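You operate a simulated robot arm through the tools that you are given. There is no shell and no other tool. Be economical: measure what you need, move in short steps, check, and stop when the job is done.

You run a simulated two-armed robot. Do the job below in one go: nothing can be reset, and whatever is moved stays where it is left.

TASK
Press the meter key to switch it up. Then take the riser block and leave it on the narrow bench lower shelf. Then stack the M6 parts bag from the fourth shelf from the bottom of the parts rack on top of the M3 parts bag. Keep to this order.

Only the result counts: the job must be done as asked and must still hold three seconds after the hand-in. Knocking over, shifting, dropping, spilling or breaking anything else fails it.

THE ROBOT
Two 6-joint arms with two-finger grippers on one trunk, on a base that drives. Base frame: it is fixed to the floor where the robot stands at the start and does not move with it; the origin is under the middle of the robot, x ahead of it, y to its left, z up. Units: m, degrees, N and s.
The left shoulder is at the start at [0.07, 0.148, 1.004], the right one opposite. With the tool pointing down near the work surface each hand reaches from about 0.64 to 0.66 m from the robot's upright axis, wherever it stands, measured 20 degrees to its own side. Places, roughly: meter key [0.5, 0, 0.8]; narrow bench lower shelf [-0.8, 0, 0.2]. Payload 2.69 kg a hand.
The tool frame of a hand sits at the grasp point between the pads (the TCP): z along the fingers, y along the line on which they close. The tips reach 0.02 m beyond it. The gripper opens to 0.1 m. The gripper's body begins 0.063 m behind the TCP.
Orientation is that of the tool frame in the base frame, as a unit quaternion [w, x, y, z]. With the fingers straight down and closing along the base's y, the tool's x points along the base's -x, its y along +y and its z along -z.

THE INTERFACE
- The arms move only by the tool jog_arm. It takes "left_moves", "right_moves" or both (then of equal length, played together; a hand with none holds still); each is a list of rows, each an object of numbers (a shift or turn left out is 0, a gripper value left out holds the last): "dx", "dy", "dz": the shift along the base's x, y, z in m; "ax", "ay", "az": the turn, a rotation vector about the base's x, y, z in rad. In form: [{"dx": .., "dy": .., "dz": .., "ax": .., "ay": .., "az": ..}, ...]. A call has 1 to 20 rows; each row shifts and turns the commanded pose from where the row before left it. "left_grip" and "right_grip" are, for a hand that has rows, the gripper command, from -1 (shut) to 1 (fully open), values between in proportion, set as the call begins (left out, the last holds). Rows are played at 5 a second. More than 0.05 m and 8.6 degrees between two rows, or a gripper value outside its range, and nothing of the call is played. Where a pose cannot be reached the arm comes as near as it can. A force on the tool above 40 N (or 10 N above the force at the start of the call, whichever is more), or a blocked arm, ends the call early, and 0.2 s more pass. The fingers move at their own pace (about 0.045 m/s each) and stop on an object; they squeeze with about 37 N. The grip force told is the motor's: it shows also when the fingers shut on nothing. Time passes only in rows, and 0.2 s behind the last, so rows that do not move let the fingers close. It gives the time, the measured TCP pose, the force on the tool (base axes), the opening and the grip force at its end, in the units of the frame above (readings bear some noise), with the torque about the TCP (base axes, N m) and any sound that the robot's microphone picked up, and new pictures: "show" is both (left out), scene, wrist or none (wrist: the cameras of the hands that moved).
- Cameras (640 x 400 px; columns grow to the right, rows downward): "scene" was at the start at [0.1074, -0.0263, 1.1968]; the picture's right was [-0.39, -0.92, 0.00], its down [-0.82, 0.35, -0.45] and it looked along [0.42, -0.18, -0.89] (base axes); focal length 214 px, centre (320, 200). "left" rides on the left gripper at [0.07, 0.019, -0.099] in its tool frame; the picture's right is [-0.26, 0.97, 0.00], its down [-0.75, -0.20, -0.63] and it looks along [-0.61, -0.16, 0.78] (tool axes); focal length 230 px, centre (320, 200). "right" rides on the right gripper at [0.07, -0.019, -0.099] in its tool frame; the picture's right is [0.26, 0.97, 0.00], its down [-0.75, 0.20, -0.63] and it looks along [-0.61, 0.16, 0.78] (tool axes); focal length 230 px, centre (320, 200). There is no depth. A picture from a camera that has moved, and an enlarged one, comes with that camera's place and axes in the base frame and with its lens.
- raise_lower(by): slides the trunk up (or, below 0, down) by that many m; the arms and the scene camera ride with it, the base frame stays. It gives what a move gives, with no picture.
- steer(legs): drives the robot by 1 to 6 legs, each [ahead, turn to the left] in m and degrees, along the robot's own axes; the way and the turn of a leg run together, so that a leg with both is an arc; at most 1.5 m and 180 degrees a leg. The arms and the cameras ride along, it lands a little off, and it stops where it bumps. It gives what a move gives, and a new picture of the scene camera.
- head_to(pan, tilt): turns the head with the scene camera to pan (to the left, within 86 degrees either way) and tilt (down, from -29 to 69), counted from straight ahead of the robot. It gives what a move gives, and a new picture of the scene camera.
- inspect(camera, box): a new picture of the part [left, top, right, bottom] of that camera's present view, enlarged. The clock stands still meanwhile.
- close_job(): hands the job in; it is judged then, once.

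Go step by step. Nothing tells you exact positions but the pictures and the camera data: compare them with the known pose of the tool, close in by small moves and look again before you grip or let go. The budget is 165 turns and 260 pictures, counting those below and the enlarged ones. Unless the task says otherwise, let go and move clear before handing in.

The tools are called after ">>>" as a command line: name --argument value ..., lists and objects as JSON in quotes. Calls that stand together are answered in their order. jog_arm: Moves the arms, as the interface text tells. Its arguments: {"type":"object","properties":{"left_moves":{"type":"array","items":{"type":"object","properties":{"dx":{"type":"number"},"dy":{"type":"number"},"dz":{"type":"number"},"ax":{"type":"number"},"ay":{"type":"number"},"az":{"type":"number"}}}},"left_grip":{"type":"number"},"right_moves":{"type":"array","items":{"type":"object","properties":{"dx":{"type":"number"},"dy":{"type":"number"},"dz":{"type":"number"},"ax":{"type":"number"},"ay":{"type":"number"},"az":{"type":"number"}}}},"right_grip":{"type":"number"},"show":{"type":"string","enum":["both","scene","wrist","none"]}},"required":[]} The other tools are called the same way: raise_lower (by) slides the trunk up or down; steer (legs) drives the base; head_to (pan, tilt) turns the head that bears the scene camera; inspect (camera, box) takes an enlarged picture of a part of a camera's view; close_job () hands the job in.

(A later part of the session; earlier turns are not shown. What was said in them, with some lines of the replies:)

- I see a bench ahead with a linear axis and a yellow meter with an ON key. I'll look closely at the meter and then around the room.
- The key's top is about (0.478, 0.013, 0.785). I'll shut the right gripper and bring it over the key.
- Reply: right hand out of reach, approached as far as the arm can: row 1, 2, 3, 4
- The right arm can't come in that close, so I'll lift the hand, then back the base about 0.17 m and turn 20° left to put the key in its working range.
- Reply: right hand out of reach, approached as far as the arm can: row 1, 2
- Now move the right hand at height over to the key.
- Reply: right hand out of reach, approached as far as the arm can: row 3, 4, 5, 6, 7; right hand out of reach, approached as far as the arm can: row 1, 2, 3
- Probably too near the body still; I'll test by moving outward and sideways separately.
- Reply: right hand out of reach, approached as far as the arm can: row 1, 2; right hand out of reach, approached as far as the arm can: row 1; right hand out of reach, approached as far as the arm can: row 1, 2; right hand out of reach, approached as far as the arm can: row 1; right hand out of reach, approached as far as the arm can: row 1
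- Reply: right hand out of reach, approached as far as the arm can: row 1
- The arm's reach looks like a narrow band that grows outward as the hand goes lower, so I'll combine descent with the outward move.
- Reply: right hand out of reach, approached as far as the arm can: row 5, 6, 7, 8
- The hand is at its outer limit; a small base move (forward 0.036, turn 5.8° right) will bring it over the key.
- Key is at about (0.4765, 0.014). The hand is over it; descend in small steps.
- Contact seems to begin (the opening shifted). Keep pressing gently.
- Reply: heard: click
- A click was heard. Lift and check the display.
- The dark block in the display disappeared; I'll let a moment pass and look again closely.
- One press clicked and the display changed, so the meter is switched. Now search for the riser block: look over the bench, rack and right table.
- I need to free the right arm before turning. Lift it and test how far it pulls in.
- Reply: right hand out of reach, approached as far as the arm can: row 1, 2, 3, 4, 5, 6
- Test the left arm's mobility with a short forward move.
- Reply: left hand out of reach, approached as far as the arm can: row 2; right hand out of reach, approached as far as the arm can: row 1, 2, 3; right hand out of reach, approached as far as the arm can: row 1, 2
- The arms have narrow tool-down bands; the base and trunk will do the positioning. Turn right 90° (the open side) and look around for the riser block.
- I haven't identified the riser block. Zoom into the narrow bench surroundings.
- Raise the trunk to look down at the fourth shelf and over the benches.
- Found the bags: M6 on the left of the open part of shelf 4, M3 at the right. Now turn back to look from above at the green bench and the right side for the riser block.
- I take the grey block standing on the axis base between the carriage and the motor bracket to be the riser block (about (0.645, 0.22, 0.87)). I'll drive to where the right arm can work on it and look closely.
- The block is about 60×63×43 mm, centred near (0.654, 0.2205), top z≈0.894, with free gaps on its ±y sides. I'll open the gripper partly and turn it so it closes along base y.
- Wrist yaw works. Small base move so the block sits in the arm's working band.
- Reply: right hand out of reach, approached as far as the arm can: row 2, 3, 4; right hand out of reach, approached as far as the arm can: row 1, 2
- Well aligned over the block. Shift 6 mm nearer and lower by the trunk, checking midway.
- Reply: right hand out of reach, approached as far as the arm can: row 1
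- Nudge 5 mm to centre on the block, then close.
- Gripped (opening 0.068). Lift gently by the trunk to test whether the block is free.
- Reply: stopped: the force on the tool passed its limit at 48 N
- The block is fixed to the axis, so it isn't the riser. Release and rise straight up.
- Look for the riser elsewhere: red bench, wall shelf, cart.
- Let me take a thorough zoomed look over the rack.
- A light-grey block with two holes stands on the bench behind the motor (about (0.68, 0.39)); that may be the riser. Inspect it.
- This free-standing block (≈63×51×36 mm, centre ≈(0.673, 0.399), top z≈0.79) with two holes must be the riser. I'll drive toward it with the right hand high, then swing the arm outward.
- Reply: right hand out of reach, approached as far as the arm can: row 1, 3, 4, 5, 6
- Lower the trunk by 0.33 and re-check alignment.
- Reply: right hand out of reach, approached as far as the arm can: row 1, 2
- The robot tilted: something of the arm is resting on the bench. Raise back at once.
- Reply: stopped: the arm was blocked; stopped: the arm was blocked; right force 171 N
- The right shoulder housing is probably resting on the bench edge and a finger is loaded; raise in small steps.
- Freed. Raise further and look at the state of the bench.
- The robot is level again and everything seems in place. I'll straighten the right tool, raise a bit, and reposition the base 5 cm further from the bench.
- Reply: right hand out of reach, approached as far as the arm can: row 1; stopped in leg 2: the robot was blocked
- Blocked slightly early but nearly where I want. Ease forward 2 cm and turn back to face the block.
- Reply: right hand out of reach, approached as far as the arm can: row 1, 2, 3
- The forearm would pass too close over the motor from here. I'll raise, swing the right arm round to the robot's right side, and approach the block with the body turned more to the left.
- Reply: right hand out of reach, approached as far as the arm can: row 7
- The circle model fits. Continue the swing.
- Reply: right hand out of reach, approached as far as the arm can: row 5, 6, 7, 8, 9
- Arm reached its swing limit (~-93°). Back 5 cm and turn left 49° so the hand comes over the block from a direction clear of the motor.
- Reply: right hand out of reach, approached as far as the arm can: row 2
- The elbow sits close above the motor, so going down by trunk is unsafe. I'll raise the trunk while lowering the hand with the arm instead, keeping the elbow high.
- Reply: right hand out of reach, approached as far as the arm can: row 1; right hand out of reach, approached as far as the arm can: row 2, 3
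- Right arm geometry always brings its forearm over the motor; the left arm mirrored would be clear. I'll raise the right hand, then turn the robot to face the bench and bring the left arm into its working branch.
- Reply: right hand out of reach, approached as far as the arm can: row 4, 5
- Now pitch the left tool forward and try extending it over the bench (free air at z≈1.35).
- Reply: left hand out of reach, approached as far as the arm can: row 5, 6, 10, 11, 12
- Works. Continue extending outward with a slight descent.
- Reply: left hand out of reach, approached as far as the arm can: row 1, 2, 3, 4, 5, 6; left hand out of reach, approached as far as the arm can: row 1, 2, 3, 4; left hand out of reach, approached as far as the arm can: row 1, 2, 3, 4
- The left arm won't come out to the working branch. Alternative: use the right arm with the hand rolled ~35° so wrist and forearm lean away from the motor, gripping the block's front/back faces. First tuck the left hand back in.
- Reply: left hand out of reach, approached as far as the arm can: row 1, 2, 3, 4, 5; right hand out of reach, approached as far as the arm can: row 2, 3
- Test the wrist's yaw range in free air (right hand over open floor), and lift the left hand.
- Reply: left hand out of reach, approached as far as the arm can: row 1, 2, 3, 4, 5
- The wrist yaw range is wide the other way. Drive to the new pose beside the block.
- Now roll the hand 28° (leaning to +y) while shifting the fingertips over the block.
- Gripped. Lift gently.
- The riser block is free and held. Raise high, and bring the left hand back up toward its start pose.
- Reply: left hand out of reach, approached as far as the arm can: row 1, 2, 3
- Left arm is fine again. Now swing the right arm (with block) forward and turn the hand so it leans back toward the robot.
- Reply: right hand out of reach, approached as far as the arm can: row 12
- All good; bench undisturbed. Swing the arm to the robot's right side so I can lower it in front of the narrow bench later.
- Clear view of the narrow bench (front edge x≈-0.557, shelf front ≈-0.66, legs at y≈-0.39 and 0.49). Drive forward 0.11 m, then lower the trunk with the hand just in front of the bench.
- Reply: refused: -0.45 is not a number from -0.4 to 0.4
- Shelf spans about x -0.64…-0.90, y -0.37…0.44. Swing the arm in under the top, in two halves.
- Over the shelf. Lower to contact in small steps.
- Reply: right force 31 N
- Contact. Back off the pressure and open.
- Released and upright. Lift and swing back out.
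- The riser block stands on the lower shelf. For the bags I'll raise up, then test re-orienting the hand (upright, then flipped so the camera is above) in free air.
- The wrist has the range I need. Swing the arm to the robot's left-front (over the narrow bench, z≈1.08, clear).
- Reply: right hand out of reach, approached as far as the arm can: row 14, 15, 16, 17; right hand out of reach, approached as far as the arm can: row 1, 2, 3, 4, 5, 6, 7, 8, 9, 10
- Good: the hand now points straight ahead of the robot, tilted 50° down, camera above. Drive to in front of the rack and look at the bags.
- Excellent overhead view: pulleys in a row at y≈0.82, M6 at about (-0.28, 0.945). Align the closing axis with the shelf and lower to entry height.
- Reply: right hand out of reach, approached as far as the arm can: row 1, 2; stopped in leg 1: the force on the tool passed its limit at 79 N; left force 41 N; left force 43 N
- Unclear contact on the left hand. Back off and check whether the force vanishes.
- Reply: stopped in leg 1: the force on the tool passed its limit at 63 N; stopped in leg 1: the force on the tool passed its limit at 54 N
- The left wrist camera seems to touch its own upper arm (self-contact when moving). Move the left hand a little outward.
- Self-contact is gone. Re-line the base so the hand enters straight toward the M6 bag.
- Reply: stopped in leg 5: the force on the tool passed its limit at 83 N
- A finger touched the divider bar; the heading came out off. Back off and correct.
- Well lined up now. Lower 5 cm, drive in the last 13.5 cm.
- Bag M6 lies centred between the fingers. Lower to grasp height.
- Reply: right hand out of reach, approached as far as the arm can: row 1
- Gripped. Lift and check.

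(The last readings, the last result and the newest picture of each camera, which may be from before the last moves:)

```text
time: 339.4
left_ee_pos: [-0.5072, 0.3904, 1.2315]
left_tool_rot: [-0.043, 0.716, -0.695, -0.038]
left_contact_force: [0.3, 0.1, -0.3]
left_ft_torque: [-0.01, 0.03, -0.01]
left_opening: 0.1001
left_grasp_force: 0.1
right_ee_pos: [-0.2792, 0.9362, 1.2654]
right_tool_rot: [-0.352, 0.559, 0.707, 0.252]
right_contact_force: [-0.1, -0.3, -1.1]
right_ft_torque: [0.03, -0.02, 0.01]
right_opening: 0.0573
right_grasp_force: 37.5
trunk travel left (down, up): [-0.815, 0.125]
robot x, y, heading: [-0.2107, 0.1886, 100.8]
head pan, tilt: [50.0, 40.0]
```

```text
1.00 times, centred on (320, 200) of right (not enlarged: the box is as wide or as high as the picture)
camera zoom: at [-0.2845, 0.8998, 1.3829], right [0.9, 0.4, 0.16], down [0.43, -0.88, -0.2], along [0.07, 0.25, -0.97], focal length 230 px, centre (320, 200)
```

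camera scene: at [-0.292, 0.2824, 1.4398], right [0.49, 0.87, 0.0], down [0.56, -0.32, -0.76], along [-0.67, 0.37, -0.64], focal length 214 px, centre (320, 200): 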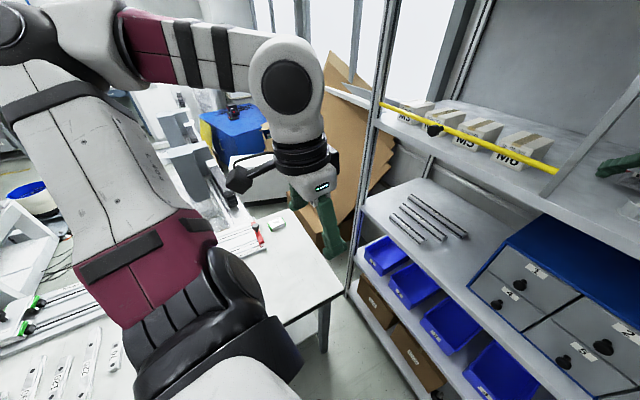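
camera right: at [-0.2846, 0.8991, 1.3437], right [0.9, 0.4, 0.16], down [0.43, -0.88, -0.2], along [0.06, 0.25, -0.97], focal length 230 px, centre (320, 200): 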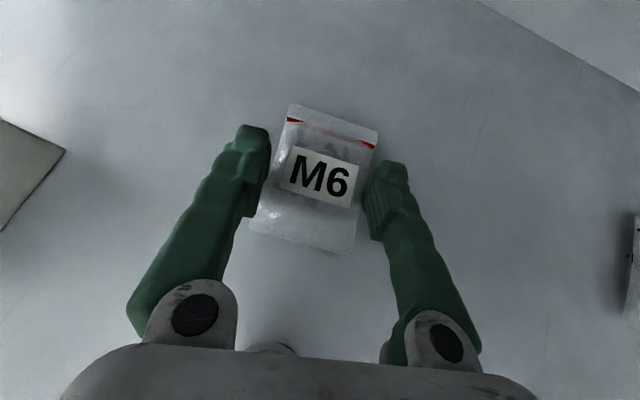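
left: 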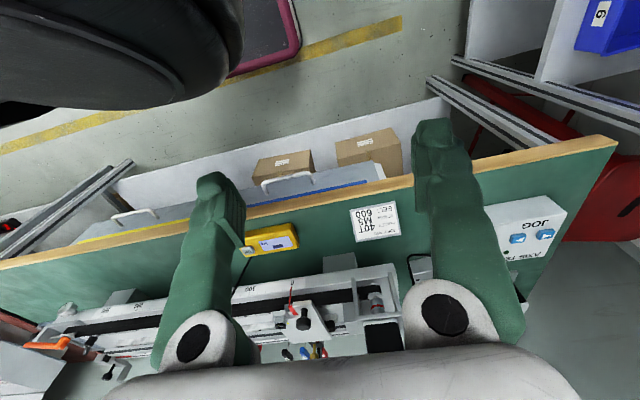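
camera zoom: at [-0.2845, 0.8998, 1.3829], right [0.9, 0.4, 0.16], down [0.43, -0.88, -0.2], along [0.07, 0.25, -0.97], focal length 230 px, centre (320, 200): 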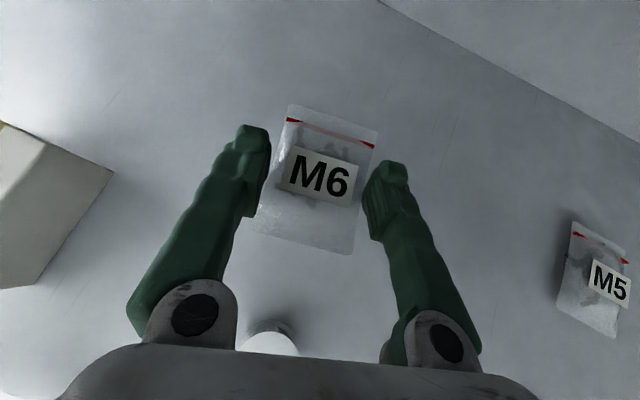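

M6 is held. Raise a bit, back out, and turn toward the M3 bag.

>>> raise_lower --by 0.02

>>> steer --legs '[[-0.24, 0], [0, -33.2]]'

>>> jog_arm --right_moves '[{}, {}, {}]' --show "wrist"

```text
time: 340.1
left_ee_pos: [-0.5077, 0.3902, 1.2494]
left_tool_rot: [-0.044, 0.717, -0.695, -0.039]
left_contact_force: [0.5, -0.1, 1.0]
left_ft_torque: [0.02, 0.0, -0.02]
left_opening: 0.1
left_grasp_force: 0.2
right_ee_pos: [-0.2799, 0.9369, 1.2856]
right_tool_rot: [-0.352, 0.56, 0.707, 0.251]
right_contact_force: [-1.1, 0.2, -0.5]
right_ft_torque: [0.02, -0.01, 0.0]
right_opening: 0.0575
right_grasp_force: 37.2
trunk travel left (down, up): [-0.835, 0.105]
robot x, y, heading: [-0.2043, 0.1877, 101.3]
head pan, tilt: [50.0, 40.0]
```

```text
time: 343.5
left_ee_pos: [-0.3029, 0.2762, 1.2506]
left_tool_rot: [0.052, -0.489, 0.87, 0.025]
left_contact_force: [-0.6, 0.0, -0.3]
left_ft_torque: [0.01, -0.01, 0.02]
left_opening: 0.1001
left_grasp_force: 0.0
right_ee_pos: [0.1863, 0.6085, 1.2865]
right_tool_rot: [-0.266, 0.737, 0.519, 0.342]
right_contact_force: [0.1, 0.1, -0.8]
right_ft_torque: [0.0, 0.04, 0.0]
right_opening: 0.057
right_grasp_force: 37.4
trunk travel left (down, up): [-0.835, 0.105]
robot x, y, heading: [-0.1625, -0.0568, 67.9]
head pan, tilt: [50.0, 40.0]
camera scene: at [-0.1822, 0.0634, 1.5002], right [0.88, 0.47, 0.0], down [0.3, -0.57, -0.77], along [-0.36, 0.68, -0.64], focal length 214 px, centre (320, 200)
```

scene: 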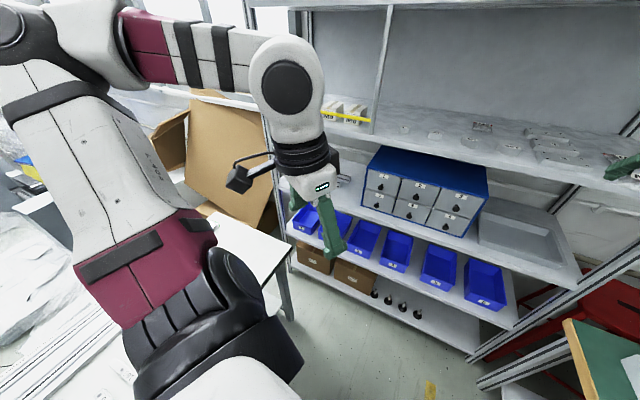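

```text
time: 344.3
left_ee_pos: [-0.3018, 0.2759, 1.2511]
left_tool_rot: [0.051, -0.489, 0.871, 0.024]
left_contact_force: [0.6, -0.3, -0.3]
left_ft_torque: [0.0, 0.02, -0.01]
left_opening: 0.0999
left_grasp_force: 0.0
right_ee_pos: [0.1874, 0.6088, 1.2852]
right_tool_rot: [-0.266, 0.737, 0.519, 0.341]
right_contact_force: [0.0, -0.3, -1.4]
right_ft_torque: [0.01, -0.02, -0.02]
right_opening: 0.0571
right_grasp_force: 37.2
trunk travel left (down, up): [-0.835, 0.105]
robot x, y, heading: [-0.159, -0.055, 67.9]
head pan, tilt: [50.0, 40.0]
camera right: at [0.1633, 0.5808, 1.4033], right [0.97, -0.16, 0.16], down [-0.13, -0.97, -0.2], along [0.19, 0.17, -0.97], focal length 230 px, centre (320, 200)
```

right: 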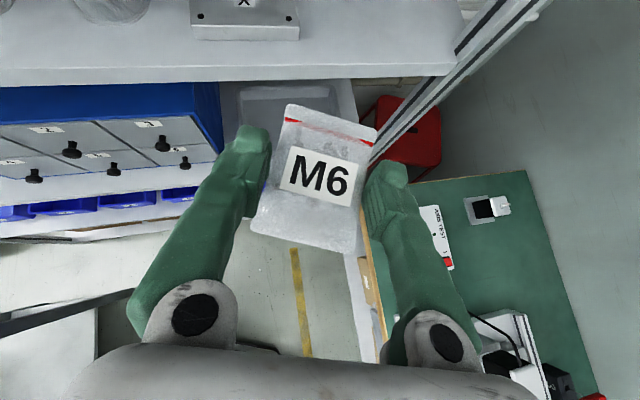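

>>> steer --legs '[[0.17, 0]]'

>>> jog_arm --right_moves '[{}, {}, {}, {}]' --show "wrist"

```text
time: 345.8
left_ee_pos: [-0.239, 0.4299, 1.2513]
left_tool_rot: [0.053, -0.489, 0.87, 0.025]
left_contact_force: [-0.2, -0.3, -0.1]
left_ft_torque: [0.04, -0.02, -0.04]
left_opening: 0.1001
left_grasp_force: 0.1
right_ee_pos: [0.2492, 0.7608, 1.2886]
right_tool_rot: [-0.268, 0.736, 0.518, 0.343]
right_contact_force: [-0.2, -0.3, -1.4]
right_ft_torque: [0.0, -0.03, 0.02]
right_opening: 0.057
right_grasp_force: 37.0
trunk travel left (down, up): [-0.835, 0.105]
robot x, y, heading: [-0.0976, 0.1003, 67.6]
head pan, tilt: [50.0, 40.0]
camera scene: at [-0.1189, 0.2161, 1.5005], right [0.88, 0.47, 0.0], down [0.3, -0.57, -0.77], along [-0.36, 0.68, -0.64], focal length 214 px, centre (320, 200)
```

scene: 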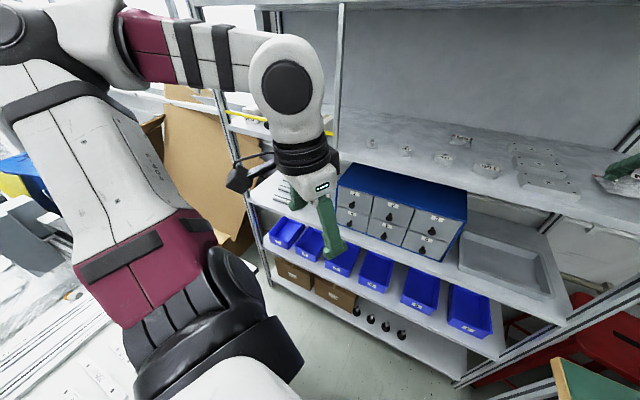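

```text
time: 346.8
left_ee_pos: [-0.2376, 0.4341, 1.251]
left_tool_rot: [0.052, -0.489, 0.87, 0.024]
left_contact_force: [0.7, 0.7, -1.0]
left_ft_torque: [0.01, -0.03, 0.03]
left_opening: 0.1001
left_grasp_force: 0.1
right_ee_pos: [0.2517, 0.767, 1.2861]
right_tool_rot: [-0.266, 0.737, 0.519, 0.341]
right_contact_force: [-0.2, 0.6, -0.7]
right_ft_torque: [0.01, -0.01, 0.01]
right_opening: 0.0568
right_grasp_force: 36.5
trunk travel left (down, up): [-0.835, 0.105]
robot x, y, heading: [-0.0951, 0.1023, 67.8]
head pan, tilt: [50.0, 40.0]
camera right: at [0.2271, 0.739, 1.403], right [0.97, -0.16, 0.16], down [-0.12, -0.97, -0.2], along [0.19, 0.17, -0.97], focal length 230 px, centre (320, 200)
```

right: 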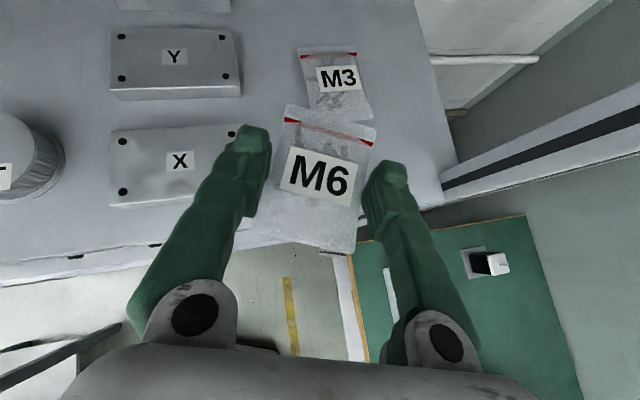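

M3 is at (0.297, 0.883), exactly on the line. Drive the last 0.118 m.

>>> steer --legs '[[0.118, 0]]'

>>> jog_arm --right_moves '[{}, {}, {}, {}]' --show "wrist"

```text
time: 348.0
left_ee_pos: [-0.1967, 0.5321, 1.25]
left_tool_rot: [0.057, -0.488, 0.871, 0.027]
left_contact_force: [0.7, 0.9, -1.1]
left_ft_torque: [-0.11, 0.05, -0.01]
left_opening: 0.0999
left_grasp_force: 0.1
right_ee_pos: [0.2826, 0.8826, 1.3209]
right_tool_rot: [-0.288, 0.718, 0.518, 0.365]
right_contact_force: [-0.6, 0.1, -0.6]
right_ft_torque: [0.1, -0.04, -0.06]
right_opening: 0.0569
right_grasp_force: 36.4
trunk travel left (down, up): [-0.835, 0.105]
robot x, y, heading: [-0.0526, 0.2077, 67.6]
head pan, tilt: [50.0, 40.0]
camera scene: at [-0.0739, 0.3334, 1.4995], right [0.88, 0.47, 0.0], down [0.3, -0.57, -0.76], along [-0.36, 0.68, -0.65], focal length 214 px, centre (320, 200)
```

scene: 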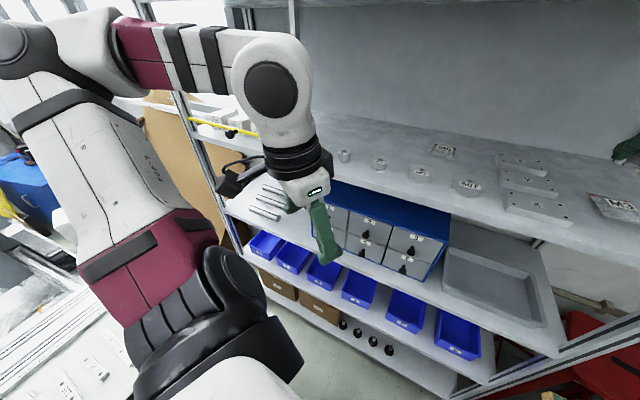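

```text
time: 349.0
left_ee_pos: [-0.1978, 0.5269, 1.2513]
left_tool_rot: [0.058, -0.486, 0.871, 0.031]
left_contact_force: [0.4, -0.4, -0.3]
left_ft_torque: [0.0, -0.03, -0.01]
left_opening: 0.0998
left_grasp_force: 0.1
right_ee_pos: [0.2814, 0.8771, 1.3278]
right_tool_rot: [-0.292, 0.715, 0.518, 0.369]
right_contact_force: [-0.2, 0.3, -0.3]
right_ft_torque: [0.0, 0.01, -0.03]
right_opening: 0.057
right_grasp_force: 36.8
trunk travel left (down, up): [-0.835, 0.105]
robot x, y, heading: [-0.0485, 0.2099, 67.9]
head pan, tilt: [50.0, 40.0]
camera right: at [0.2542, 0.8391, 1.4424], right [0.97, -0.15, 0.18], down [-0.09, -0.96, -0.28], along [0.21, 0.26, -0.94], focal length 230 px, centre (320, 200)
```

right: 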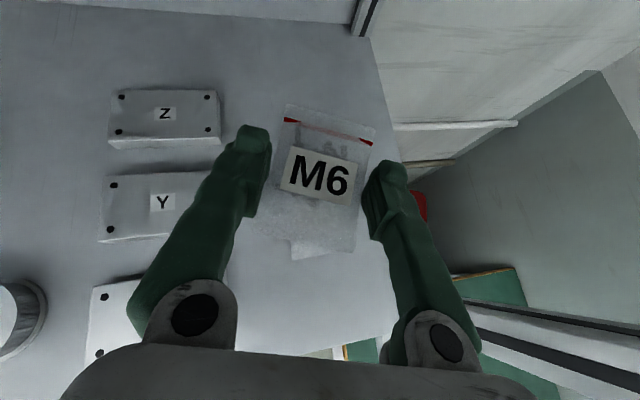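

The arm is being deflected (forearm near the right post). Back off 3 cm to see where contact starts.

>>> steer --legs '[[-0.035, 0]]'

>>> head_to --pan -5 --tilt 15

```text
time: 349.8
left_ee_pos: [-0.206, 0.5058, 1.2501]
left_tool_rot: [0.053, -0.486, 0.872, 0.026]
left_contact_force: [0.8, 1.6, -0.6]
left_ft_torque: [-0.08, 0.04, 0.02]
left_opening: 0.0999
left_grasp_force: 0.1
right_ee_pos: [0.2733, 0.8551, 1.3184]
right_tool_rot: [-0.289, 0.718, 0.518, 0.365]
right_contact_force: [0.3, 0.9, 0.3]
right_ft_torque: [-0.12, 0.04, -0.04]
right_opening: 0.0572
right_grasp_force: 36.6
trunk travel left (down, up): [-0.835, 0.105]
robot x, y, heading: [-0.0708, 0.1734, 67.7]
head pan, tilt: [50.0, 40.0]
camera scene: at [-0.082, 0.3065, 1.4991], right [0.88, 0.47, -0.01], down [0.3, -0.57, -0.76], along [-0.36, 0.67, -0.65], focal length 214 px, centre (320, 200)
```

scene: 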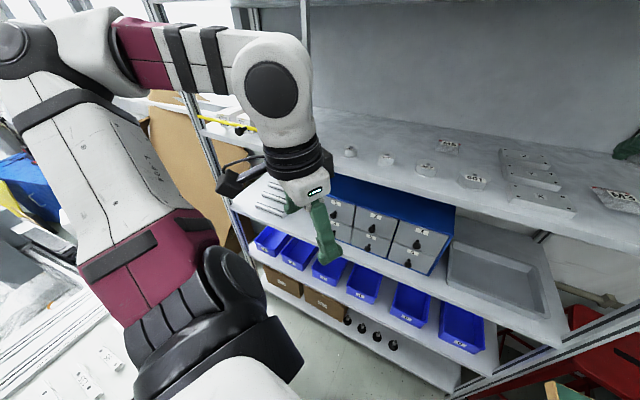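

```text
time: 351.1
left_ee_pos: [-0.2097, 0.4969, 1.2522]
left_tool_rot: [0.056, -0.487, 0.871, 0.029]
left_contact_force: [-0.7, -0.3, 0.8]
left_ft_torque: [-0.02, -0.01, 0.03]
left_opening: 0.0999
left_grasp_force: 0.1
right_ee_pos: [0.2678, 0.8471, 1.3257]
right_tool_rot: [-0.291, 0.715, 0.518, 0.368]
right_contact_force: [-1.1, -0.1, -1.2]
right_ft_torque: [-0.02, 0.01, -0.05]
right_opening: 0.0571
right_grasp_force: 36.7
trunk travel left (down, up): [-0.835, 0.105]
robot x, y, heading: [-0.0679, 0.1731, 67.4]
head pan, tilt: [-5.0, 15.0]
camera scene: at [-0.0046, 0.3037, 1.5397], right [0.89, -0.46, 0.0], down [-0.12, -0.23, -0.97], along [0.44, 0.86, -0.26], focal length 214 px, centre (320, 200)
```

scene: 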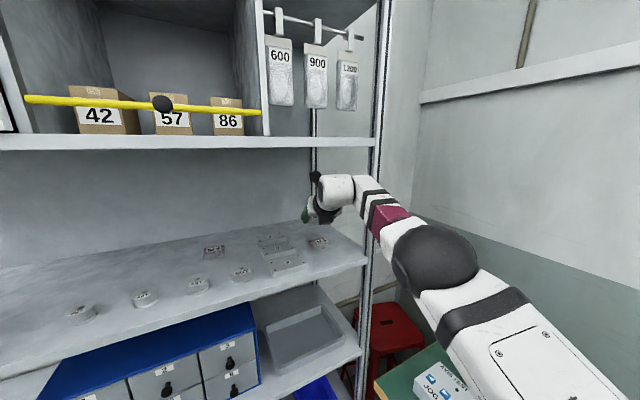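

>>> inspect --camera "scene" --box '[270, 130, 430, 290]'

```text
2.50 times, centred on (350, 210) of scene
camera zoom: at [-0.0046, 0.3037, 1.5397], right [0.89, -0.46, 0.0], down [-0.12, -0.23, -0.97], along [0.44, 0.86, -0.26], focal length 536 px, centre (245, 175)
```

zoom: 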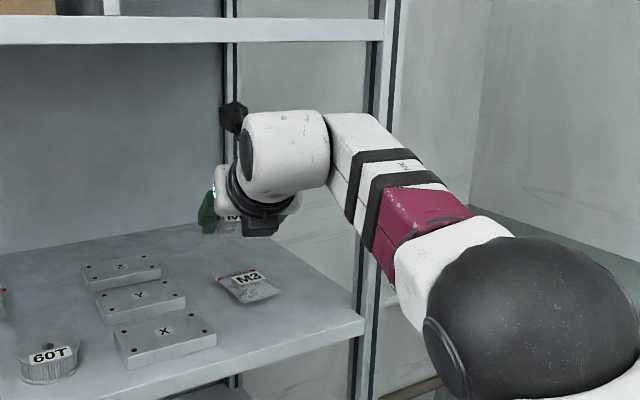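

The forearm end just touches the rack post; the arm has settled slightly left, which still gives a good overlap (≈14 mm off centre). Go in again and lower.

>>> steer --legs '[[0.034, 0]]'

>>> raise_lower --by -0.045

>>> inspect --camera "right" --box '[0, 0, 640, 400]'

>>> inspect --camera "scene" --box '[270, 130, 430, 290]'

```text
time: 351.9
left_ee_pos: [-0.1987, 0.522, 1.2535]
left_tool_rot: [0.059, -0.487, 0.871, 0.031]
left_contact_force: [-0.5, -0.4, -0.6]
left_ft_torque: [0.07, 0.0, 0.01]
left_opening: 0.0999
left_grasp_force: 0.0
right_ee_pos: [0.2796, 0.873, 1.3321]
right_tool_rot: [-0.294, 0.713, 0.517, 0.37]
right_contact_force: [-0.6, -0.6, -0.3]
right_ft_torque: [0.03, 0.0, 0.01]
right_opening: 0.057
right_grasp_force: 36.9
trunk travel left (down, up): [-0.835, 0.105]
robot x, y, heading: [-0.0549, 0.2061, 67.9]
head pan, tilt: [-5.0, 15.0]
camera scene: at [0.0055, 0.3282, 1.5404], right [0.89, -0.46, 0.0], down [-0.12, -0.23, -0.97], along [0.44, 0.86, -0.25], focal length 214 px, centre (320, 200)
```

scene: 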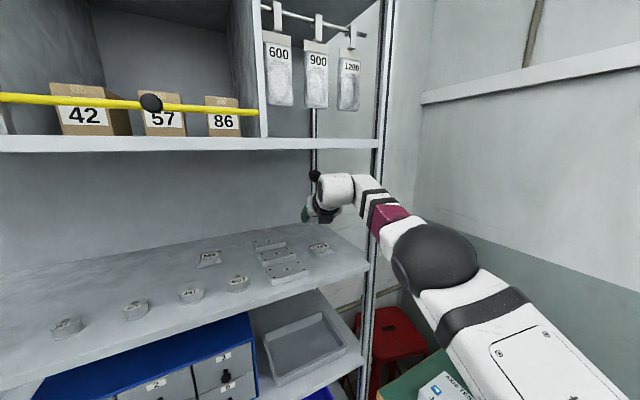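

```text
time: 352.8
left_ee_pos: [-0.1978, 0.5253, 1.206]
left_tool_rot: [0.058, -0.487, 0.871, 0.029]
left_contact_force: [0.3, -1.4, 0.6]
left_ft_torque: [0.0, 0.01, -0.03]
left_opening: 0.0999
left_grasp_force: 0.1
right_ee_pos: [0.2797, 0.8784, 1.2843]
right_tool_rot: [-0.294, 0.714, 0.517, 0.37]
right_contact_force: [-0.6, 0.4, 0.0]
right_ft_torque: [-0.03, 0.02, -0.02]
right_opening: 0.0569
right_grasp_force: 36.5
trunk travel left (down, up): [-0.79, 0.15]
robot x, y, heading: [-0.0521, 0.207, 67.5]
head pan, tilt: [-5.0, 15.0]
```

```text
1.00 times, centred on (320, 200) of right (not enlarged: the box is as wide or as high as the picture)
camera zoom: at [0.2541, 0.8388, 1.3983], right [0.97, -0.15, 0.18], down [-0.09, -0.95, -0.28], along [0.21, 0.26, -0.94], focal length 230 px, centre (320, 200)
```

zoom: 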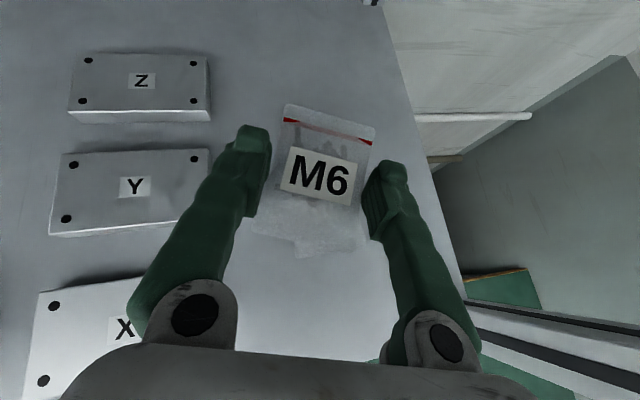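

```text
2.50 times, centred on (350, 210) of scene
camera zoom: at [0.0077, 0.3334, 1.4948], right [0.89, -0.46, 0.0], down [-0.12, -0.23, -0.97], along [0.44, 0.86, -0.26], focal length 536 px, centre (245, 175)
```

zoom: 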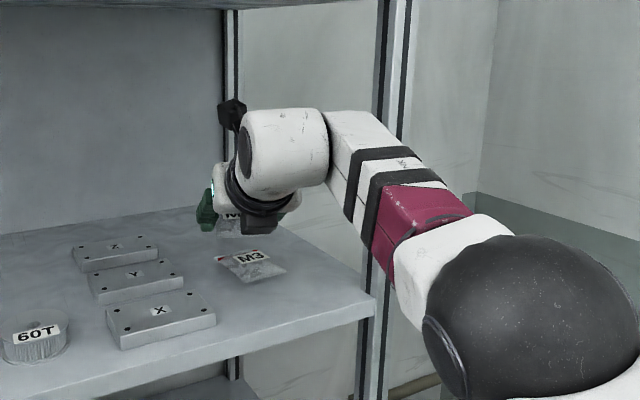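

>>> raise_lower --by -0.028

>>> raise_lower --by -0.006

>>> inspect --camera "scene" --box '[310, 170, 390, 230]'

```text
time: 353.5
left_ee_pos: [-0.1967, 0.5273, 1.1792]
left_tool_rot: [0.058, -0.487, 0.871, 0.029]
left_contact_force: [-0.1, 0.7, 0.2]
left_ft_torque: [0.0, -0.01, -0.01]
left_opening: 0.1002
left_grasp_force: 0.1
right_ee_pos: [0.2815, 0.8773, 1.2554]
right_tool_rot: [-0.293, 0.714, 0.518, 0.369]
right_contact_force: [0.1, -0.2, 0.0]
right_ft_torque: [0.0, 0.01, -0.01]
right_opening: 0.0568
right_grasp_force: 37.0
trunk travel left (down, up): [-0.762, 0.178]
robot x, y, heading: [-0.0543, 0.2022, 67.9]
head pan, tilt: [-5.0, 15.0]
```

```text
time: 354.1
left_ee_pos: [-0.1962, 0.5266, 1.1724]
left_tool_rot: [0.058, -0.487, 0.871, 0.029]
left_contact_force: [0.3, -0.4, -1.1]
left_ft_torque: [0.0, 0.01, -0.02]
left_opening: 0.1001
left_grasp_force: 0.1
right_ee_pos: [0.2816, 0.8782, 1.2486]
right_tool_rot: [-0.293, 0.714, 0.518, 0.37]
right_contact_force: [0.6, 0.2, -2.0]
right_ft_torque: [-0.03, 0.03, 0.0]
right_opening: 0.0567
right_grasp_force: 37.6
trunk travel left (down, up): [-0.756, 0.184]
robot x, y, heading: [-0.0512, 0.2051, 67.8]
head pan, tilt: [-5.0, 15.0]
```

```text
6.67 times, centred on (350, 200) of scene
camera zoom: at [0.0084, 0.3351, 1.4606], right [0.89, -0.46, 0.0], down [-0.12, -0.23, -0.97], along [0.44, 0.86, -0.26], focal length 1430 px, centre (120, 200)
```

zoom: 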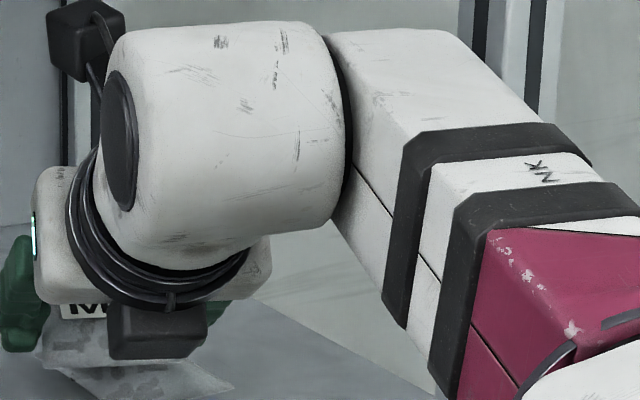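

>>> raise_lower --by -0.004

>>> raise_lower --by -0.003

>>> raise_lower --by -0.003

>>> inspect --camera "right" --box '[160, 60, 480, 260]'

```text
time: 354.6
left_ee_pos: [-0.197, 0.5262, 1.1681]
left_tool_rot: [0.058, -0.487, 0.871, 0.03]
left_contact_force: [-0.8, -0.2, 0.2]
left_ft_torque: [0.01, 0.01, 0.04]
left_opening: 0.1001
left_grasp_force: 0.0
right_ee_pos: [0.2803, 0.8761, 1.2496]
right_tool_rot: [-0.294, 0.713, 0.516, 0.372]
right_contact_force: [1.0, 2.5, 11.2]
right_ft_torque: [-0.23, -0.01, 0.06]
right_opening: 0.0567
right_grasp_force: 37.2
trunk travel left (down, up): [-0.752, 0.188]
robot x, y, heading: [-0.0512, 0.2037, 67.6]
head pan, tilt: [-5.0, 15.0]
```

```text
time: 355.1
left_ee_pos: [-0.1988, 0.5249, 1.1675]
left_tool_rot: [0.059, -0.487, 0.871, 0.03]
left_contact_force: [0.1, -0.4, -0.3]
left_ft_torque: [0.01, -0.01, 0.05]
left_opening: 0.1002
left_grasp_force: 0.1
right_ee_pos: [0.2798, 0.8749, 1.2489]
right_tool_rot: [-0.296, 0.712, 0.516, 0.373]
right_contact_force: [3.5, 6.2, 24.2]
right_ft_torque: [-0.43, -0.03, 0.11]
right_opening: 0.0566
right_grasp_force: 36.8
trunk travel left (down, up): [-0.749, 0.191]
robot x, y, heading: [-0.0522, 0.2033, 67.7]
head pan, tilt: [-5.0, 15.0]
```

```text
time: 355.7
left_ee_pos: [-0.1981, 0.5238, 1.1638]
left_tool_rot: [0.059, -0.487, 0.871, 0.03]
left_contact_force: [-0.2, 0.1, 0.3]
left_ft_torque: [0.0, 0.0, -0.04]
left_opening: 0.0999
left_grasp_force: 0.0
right_ee_pos: [0.279, 0.8746, 1.2456]
right_tool_rot: [-0.296, 0.711, 0.517, 0.373]
right_contact_force: [2.3, 4.7, 24.3]
right_ft_torque: [-0.51, -0.02, 0.05]
right_opening: 0.0565
right_grasp_force: 36.8
trunk travel left (down, up): [-0.746, 0.194]
robot x, y, heading: [-0.0485, 0.2064, 67.8]
head pan, tilt: [-5.0, 15.0]
```

```text
2.00 times, centred on (320, 160) of right
camera zoom: at [0.252, 0.8356, 1.3589], right [0.97, -0.15, 0.18], down [-0.09, -0.95, -0.29], along [0.22, 0.27, -0.94], focal length 460 px, centre (320, 280)
```

zoom: 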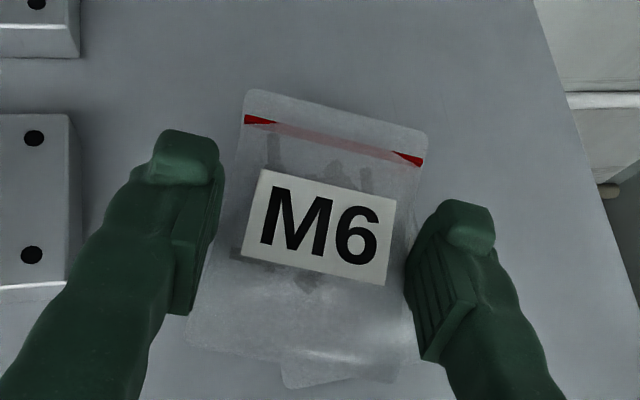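

M6 is in contact on top of M3. Relieve the pressure and open gently.

>>> raise_lower --by 0.006

>>> jog_arm --right_grip 0.5 --right_moves '[{}, {}, {}, {}]' --show "wrist"

```text
time: 356.2
left_ee_pos: [-0.1989, 0.5248, 1.1687]
left_tool_rot: [0.059, -0.487, 0.871, 0.029]
left_contact_force: [0.1, -0.2, 0.3]
left_ft_torque: [0.01, 0.01, -0.01]
left_opening: 0.0999
left_grasp_force: 0.1
right_ee_pos: [0.2789, 0.8753, 1.2457]
right_tool_rot: [-0.292, 0.714, 0.517, 0.37]
right_contact_force: [-2.8, -2.6, 6.8]
right_ft_torque: [-0.27, 0.13, 0.0]
right_opening: 0.0566
right_grasp_force: 37.0
trunk travel left (down, up): [-0.752, 0.188]
robot x, y, heading: [-0.0522, 0.2048, 67.9]
head pan, tilt: [-5.0, 15.0]
```

```text
time: 357.2
left_ee_pos: [-0.1963, 0.5269, 1.1691]
left_tool_rot: [0.058, -0.487, 0.871, 0.03]
left_contact_force: [-0.4, -0.6, -0.4]
left_ft_torque: [-0.02, -0.02, 0.0]
left_opening: 0.1
left_grasp_force: 0.1
right_ee_pos: [0.2799, 0.8784, 1.2453]
right_tool_rot: [-0.292, 0.714, 0.518, 0.369]
right_contact_force: [-0.6, -0.4, 0.2]
right_ft_torque: [0.02, -0.01, 0.0]
right_opening: 0.0749
right_grasp_force: 0.0
trunk travel left (down, up): [-0.752, 0.188]
robot x, y, heading: [-0.0507, 0.206, 67.6]
head pan, tilt: [-5.0, 15.0]
camera right: at [0.2553, 0.8403, 1.3589], right [0.97, -0.15, 0.18], down [-0.09, -0.96, -0.28], along [0.21, 0.26, -0.94], focal length 230 px, centre (320, 200)
```

right: 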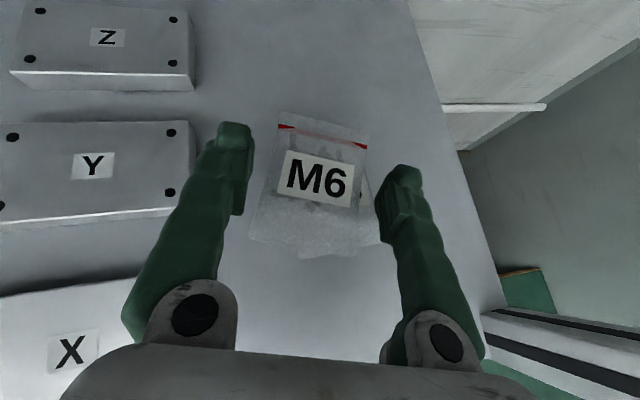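

M6 rests on M3. Raise straight up and check.

>>> raise_lower --by 0.02

>>> raise_lower --by 0.03

>>> inspect --camera "right" --box '[0, 0, 640, 400]'

```text
time: 357.9
left_ee_pos: [-0.1967, 0.5263, 1.1891]
left_tool_rot: [0.058, -0.486, 0.871, 0.03]
left_contact_force: [0.1, -0.3, 0.0]
left_ft_torque: [0.0, -0.04, 0.0]
left_opening: 0.1
left_grasp_force: 0.1
right_ee_pos: [0.2819, 0.8779, 1.266]
right_tool_rot: [-0.293, 0.714, 0.518, 0.369]
right_contact_force: [0.7, -0.5, -0.2]
right_ft_torque: [-0.01, -0.04, 0.01]
right_opening: 0.0749
right_grasp_force: 0.0
trunk travel left (down, up): [-0.772, 0.168]
robot x, y, heading: [-0.056, 0.2083, 67.9]
head pan, tilt: [-5.0, 15.0]
```

```text
time: 358.6
left_ee_pos: [-0.1981, 0.5264, 1.2197]
left_tool_rot: [0.058, -0.487, 0.871, 0.03]
left_contact_force: [-0.5, 0.0, -0.3]
left_ft_torque: [-0.01, 0.02, 0.05]
left_opening: 0.1
left_grasp_force: 0.0
right_ee_pos: [0.2807, 0.8774, 1.2954]
right_tool_rot: [-0.293, 0.714, 0.517, 0.37]
right_contact_force: [0.1, 0.5, 0.2]
right_ft_torque: [-0.03, -0.02, 0.03]
right_opening: 0.075
right_grasp_force: 0.1
trunk travel left (down, up): [-0.802, 0.138]
robot x, y, heading: [-0.0553, 0.2032, 67.9]
head pan, tilt: [-5.0, 15.0]
```

```text
1.00 times, centred on (320, 200) of right (not enlarged: the box is as wide or as high as the picture)
camera zoom: at [0.255, 0.8398, 1.4094], right [0.97, -0.15, 0.18], down [-0.09, -0.96, -0.28], along [0.21, 0.26, -0.94], focal length 230 px, centre (320, 200)
```

zoom: 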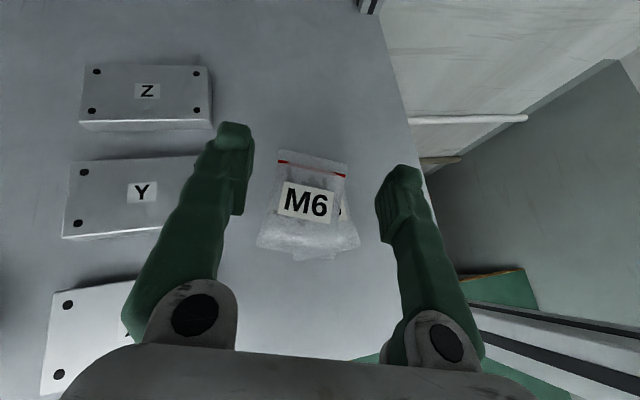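

Released cleanly; M6 lies on M3. Back out of the rack and look at the result and the meter.

>>> steer --legs '[[-0.3, 0]]'

>>> inspect --camera "scene" --box '[200, 180, 400, 305]'

>>> head_to --pan -55 --tilt 40

```text
time: 360.6
left_ee_pos: [-0.3084, 0.2554, 1.2172]
left_tool_rot: [0.056, -0.49, 0.87, 0.029]
left_contact_force: [0.5, 0.2, -0.7]
left_ft_torque: [0.0, 0.03, -0.02]
left_opening: 0.1001
left_grasp_force: 0.1
right_ee_pos: [0.1668, 0.611, 1.2931]
right_tool_rot: [-0.293, 0.713, 0.52, 0.368]
right_contact_force: [0.2, -0.1, 0.4]
right_ft_torque: [-0.03, 0.02, 0.0]
right_opening: 0.0749
right_grasp_force: 0.1
trunk travel left (down, up): [-0.802, 0.138]
robot x, y, heading: [-0.1654, -0.0666, 68.3]
head pan, tilt: [-5.0, 15.0]
camera scene: at [-0.1013, 0.0655, 1.5063], right [0.89, -0.45, 0.0], down [-0.12, -0.23, -0.97], along [0.43, 0.86, -0.26], focal length 214 px, centre (320, 200)
```

scene: 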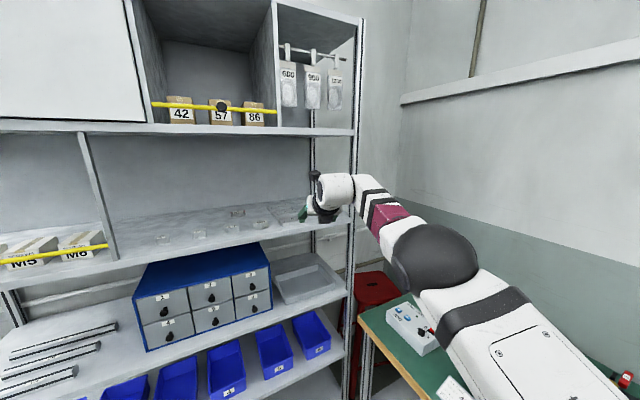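

```text
3.20 times, centred on (300, 242) of scene
camera zoom: at [-0.1013, 0.0655, 1.5063], right [0.89, -0.45, 0.0], down [-0.12, -0.23, -0.97], along [0.43, 0.86, -0.26], focal length 686 px, centre (384, 64)
```

zoom: 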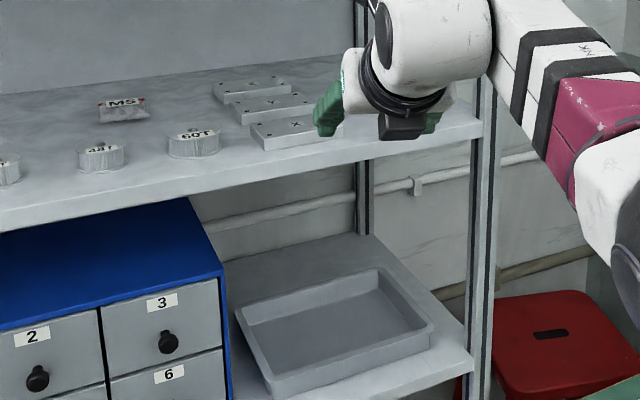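

```text
time: 361.8
left_ee_pos: [-0.3093, 0.2529, 1.2192]
left_tool_rot: [0.057, -0.49, 0.869, 0.029]
left_contact_force: [0.9, 0.6, 0.1]
left_ft_torque: [0.02, 0.04, 0.01]
left_opening: 0.1001
left_grasp_force: 0.0
right_ee_pos: [0.1659, 0.6071, 1.2948]
right_tool_rot: [-0.294, 0.712, 0.52, 0.368]
right_contact_force: [0.5, 0.1, -0.1]
right_ft_torque: [-0.06, 0.0, 0.01]
right_opening: 0.0753
right_grasp_force: 0.0
trunk travel left (down, up): [-0.802, 0.138]
robot x, y, heading: [-0.1639, -0.0688, 68.2]
head pan, tilt: [-55.0, 40.0]
camera scene: at [-0.0616, -0.0007, 1.4671], right [0.23, -0.97, 0.0], down [-0.63, -0.15, -0.77], along [0.75, 0.18, -0.64], focal length 214 px, centre (320, 200)
```

scene: 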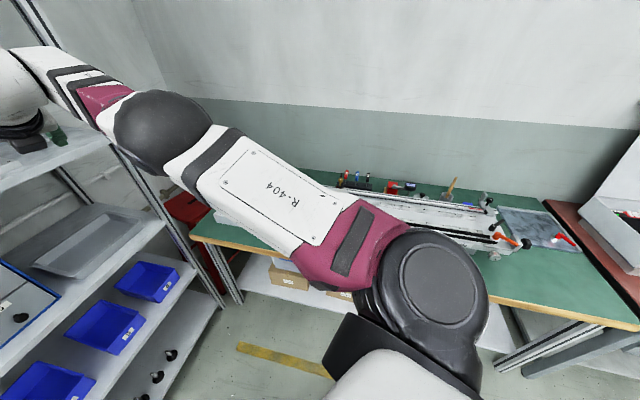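

>>> close_job

```text
The job is handed in.
```

I did the three steps in order and handed the job in. The meter key was pressed once. The riser block is standing on the narrow bench's lower shelf. The M6 parts bag lies on the M3 parts bag, about 15 mm off centre.

- **Meter:** the press clicked, and the dark block on the display went out and stayed out. I took that as switched up, but nothing on the meter confirms which state that is.
- **Riser block:** nothing was labelled "riser block". I first gripped a grey block on the axis. It did not lift, so I let go and took the loose block with two holes behind the motor instead.
- **Contacts on the way:**
  - The robot leaned on the green bench once. While it was tipped, the right hand briefly took about 160 N, probably a finger against the axis rail.
  - One base move was blocked by something I could not identify.
  - A finger touched the rack divider, and the forearm probably brushed a rack post.
  - Later pictures showed nothing moved.
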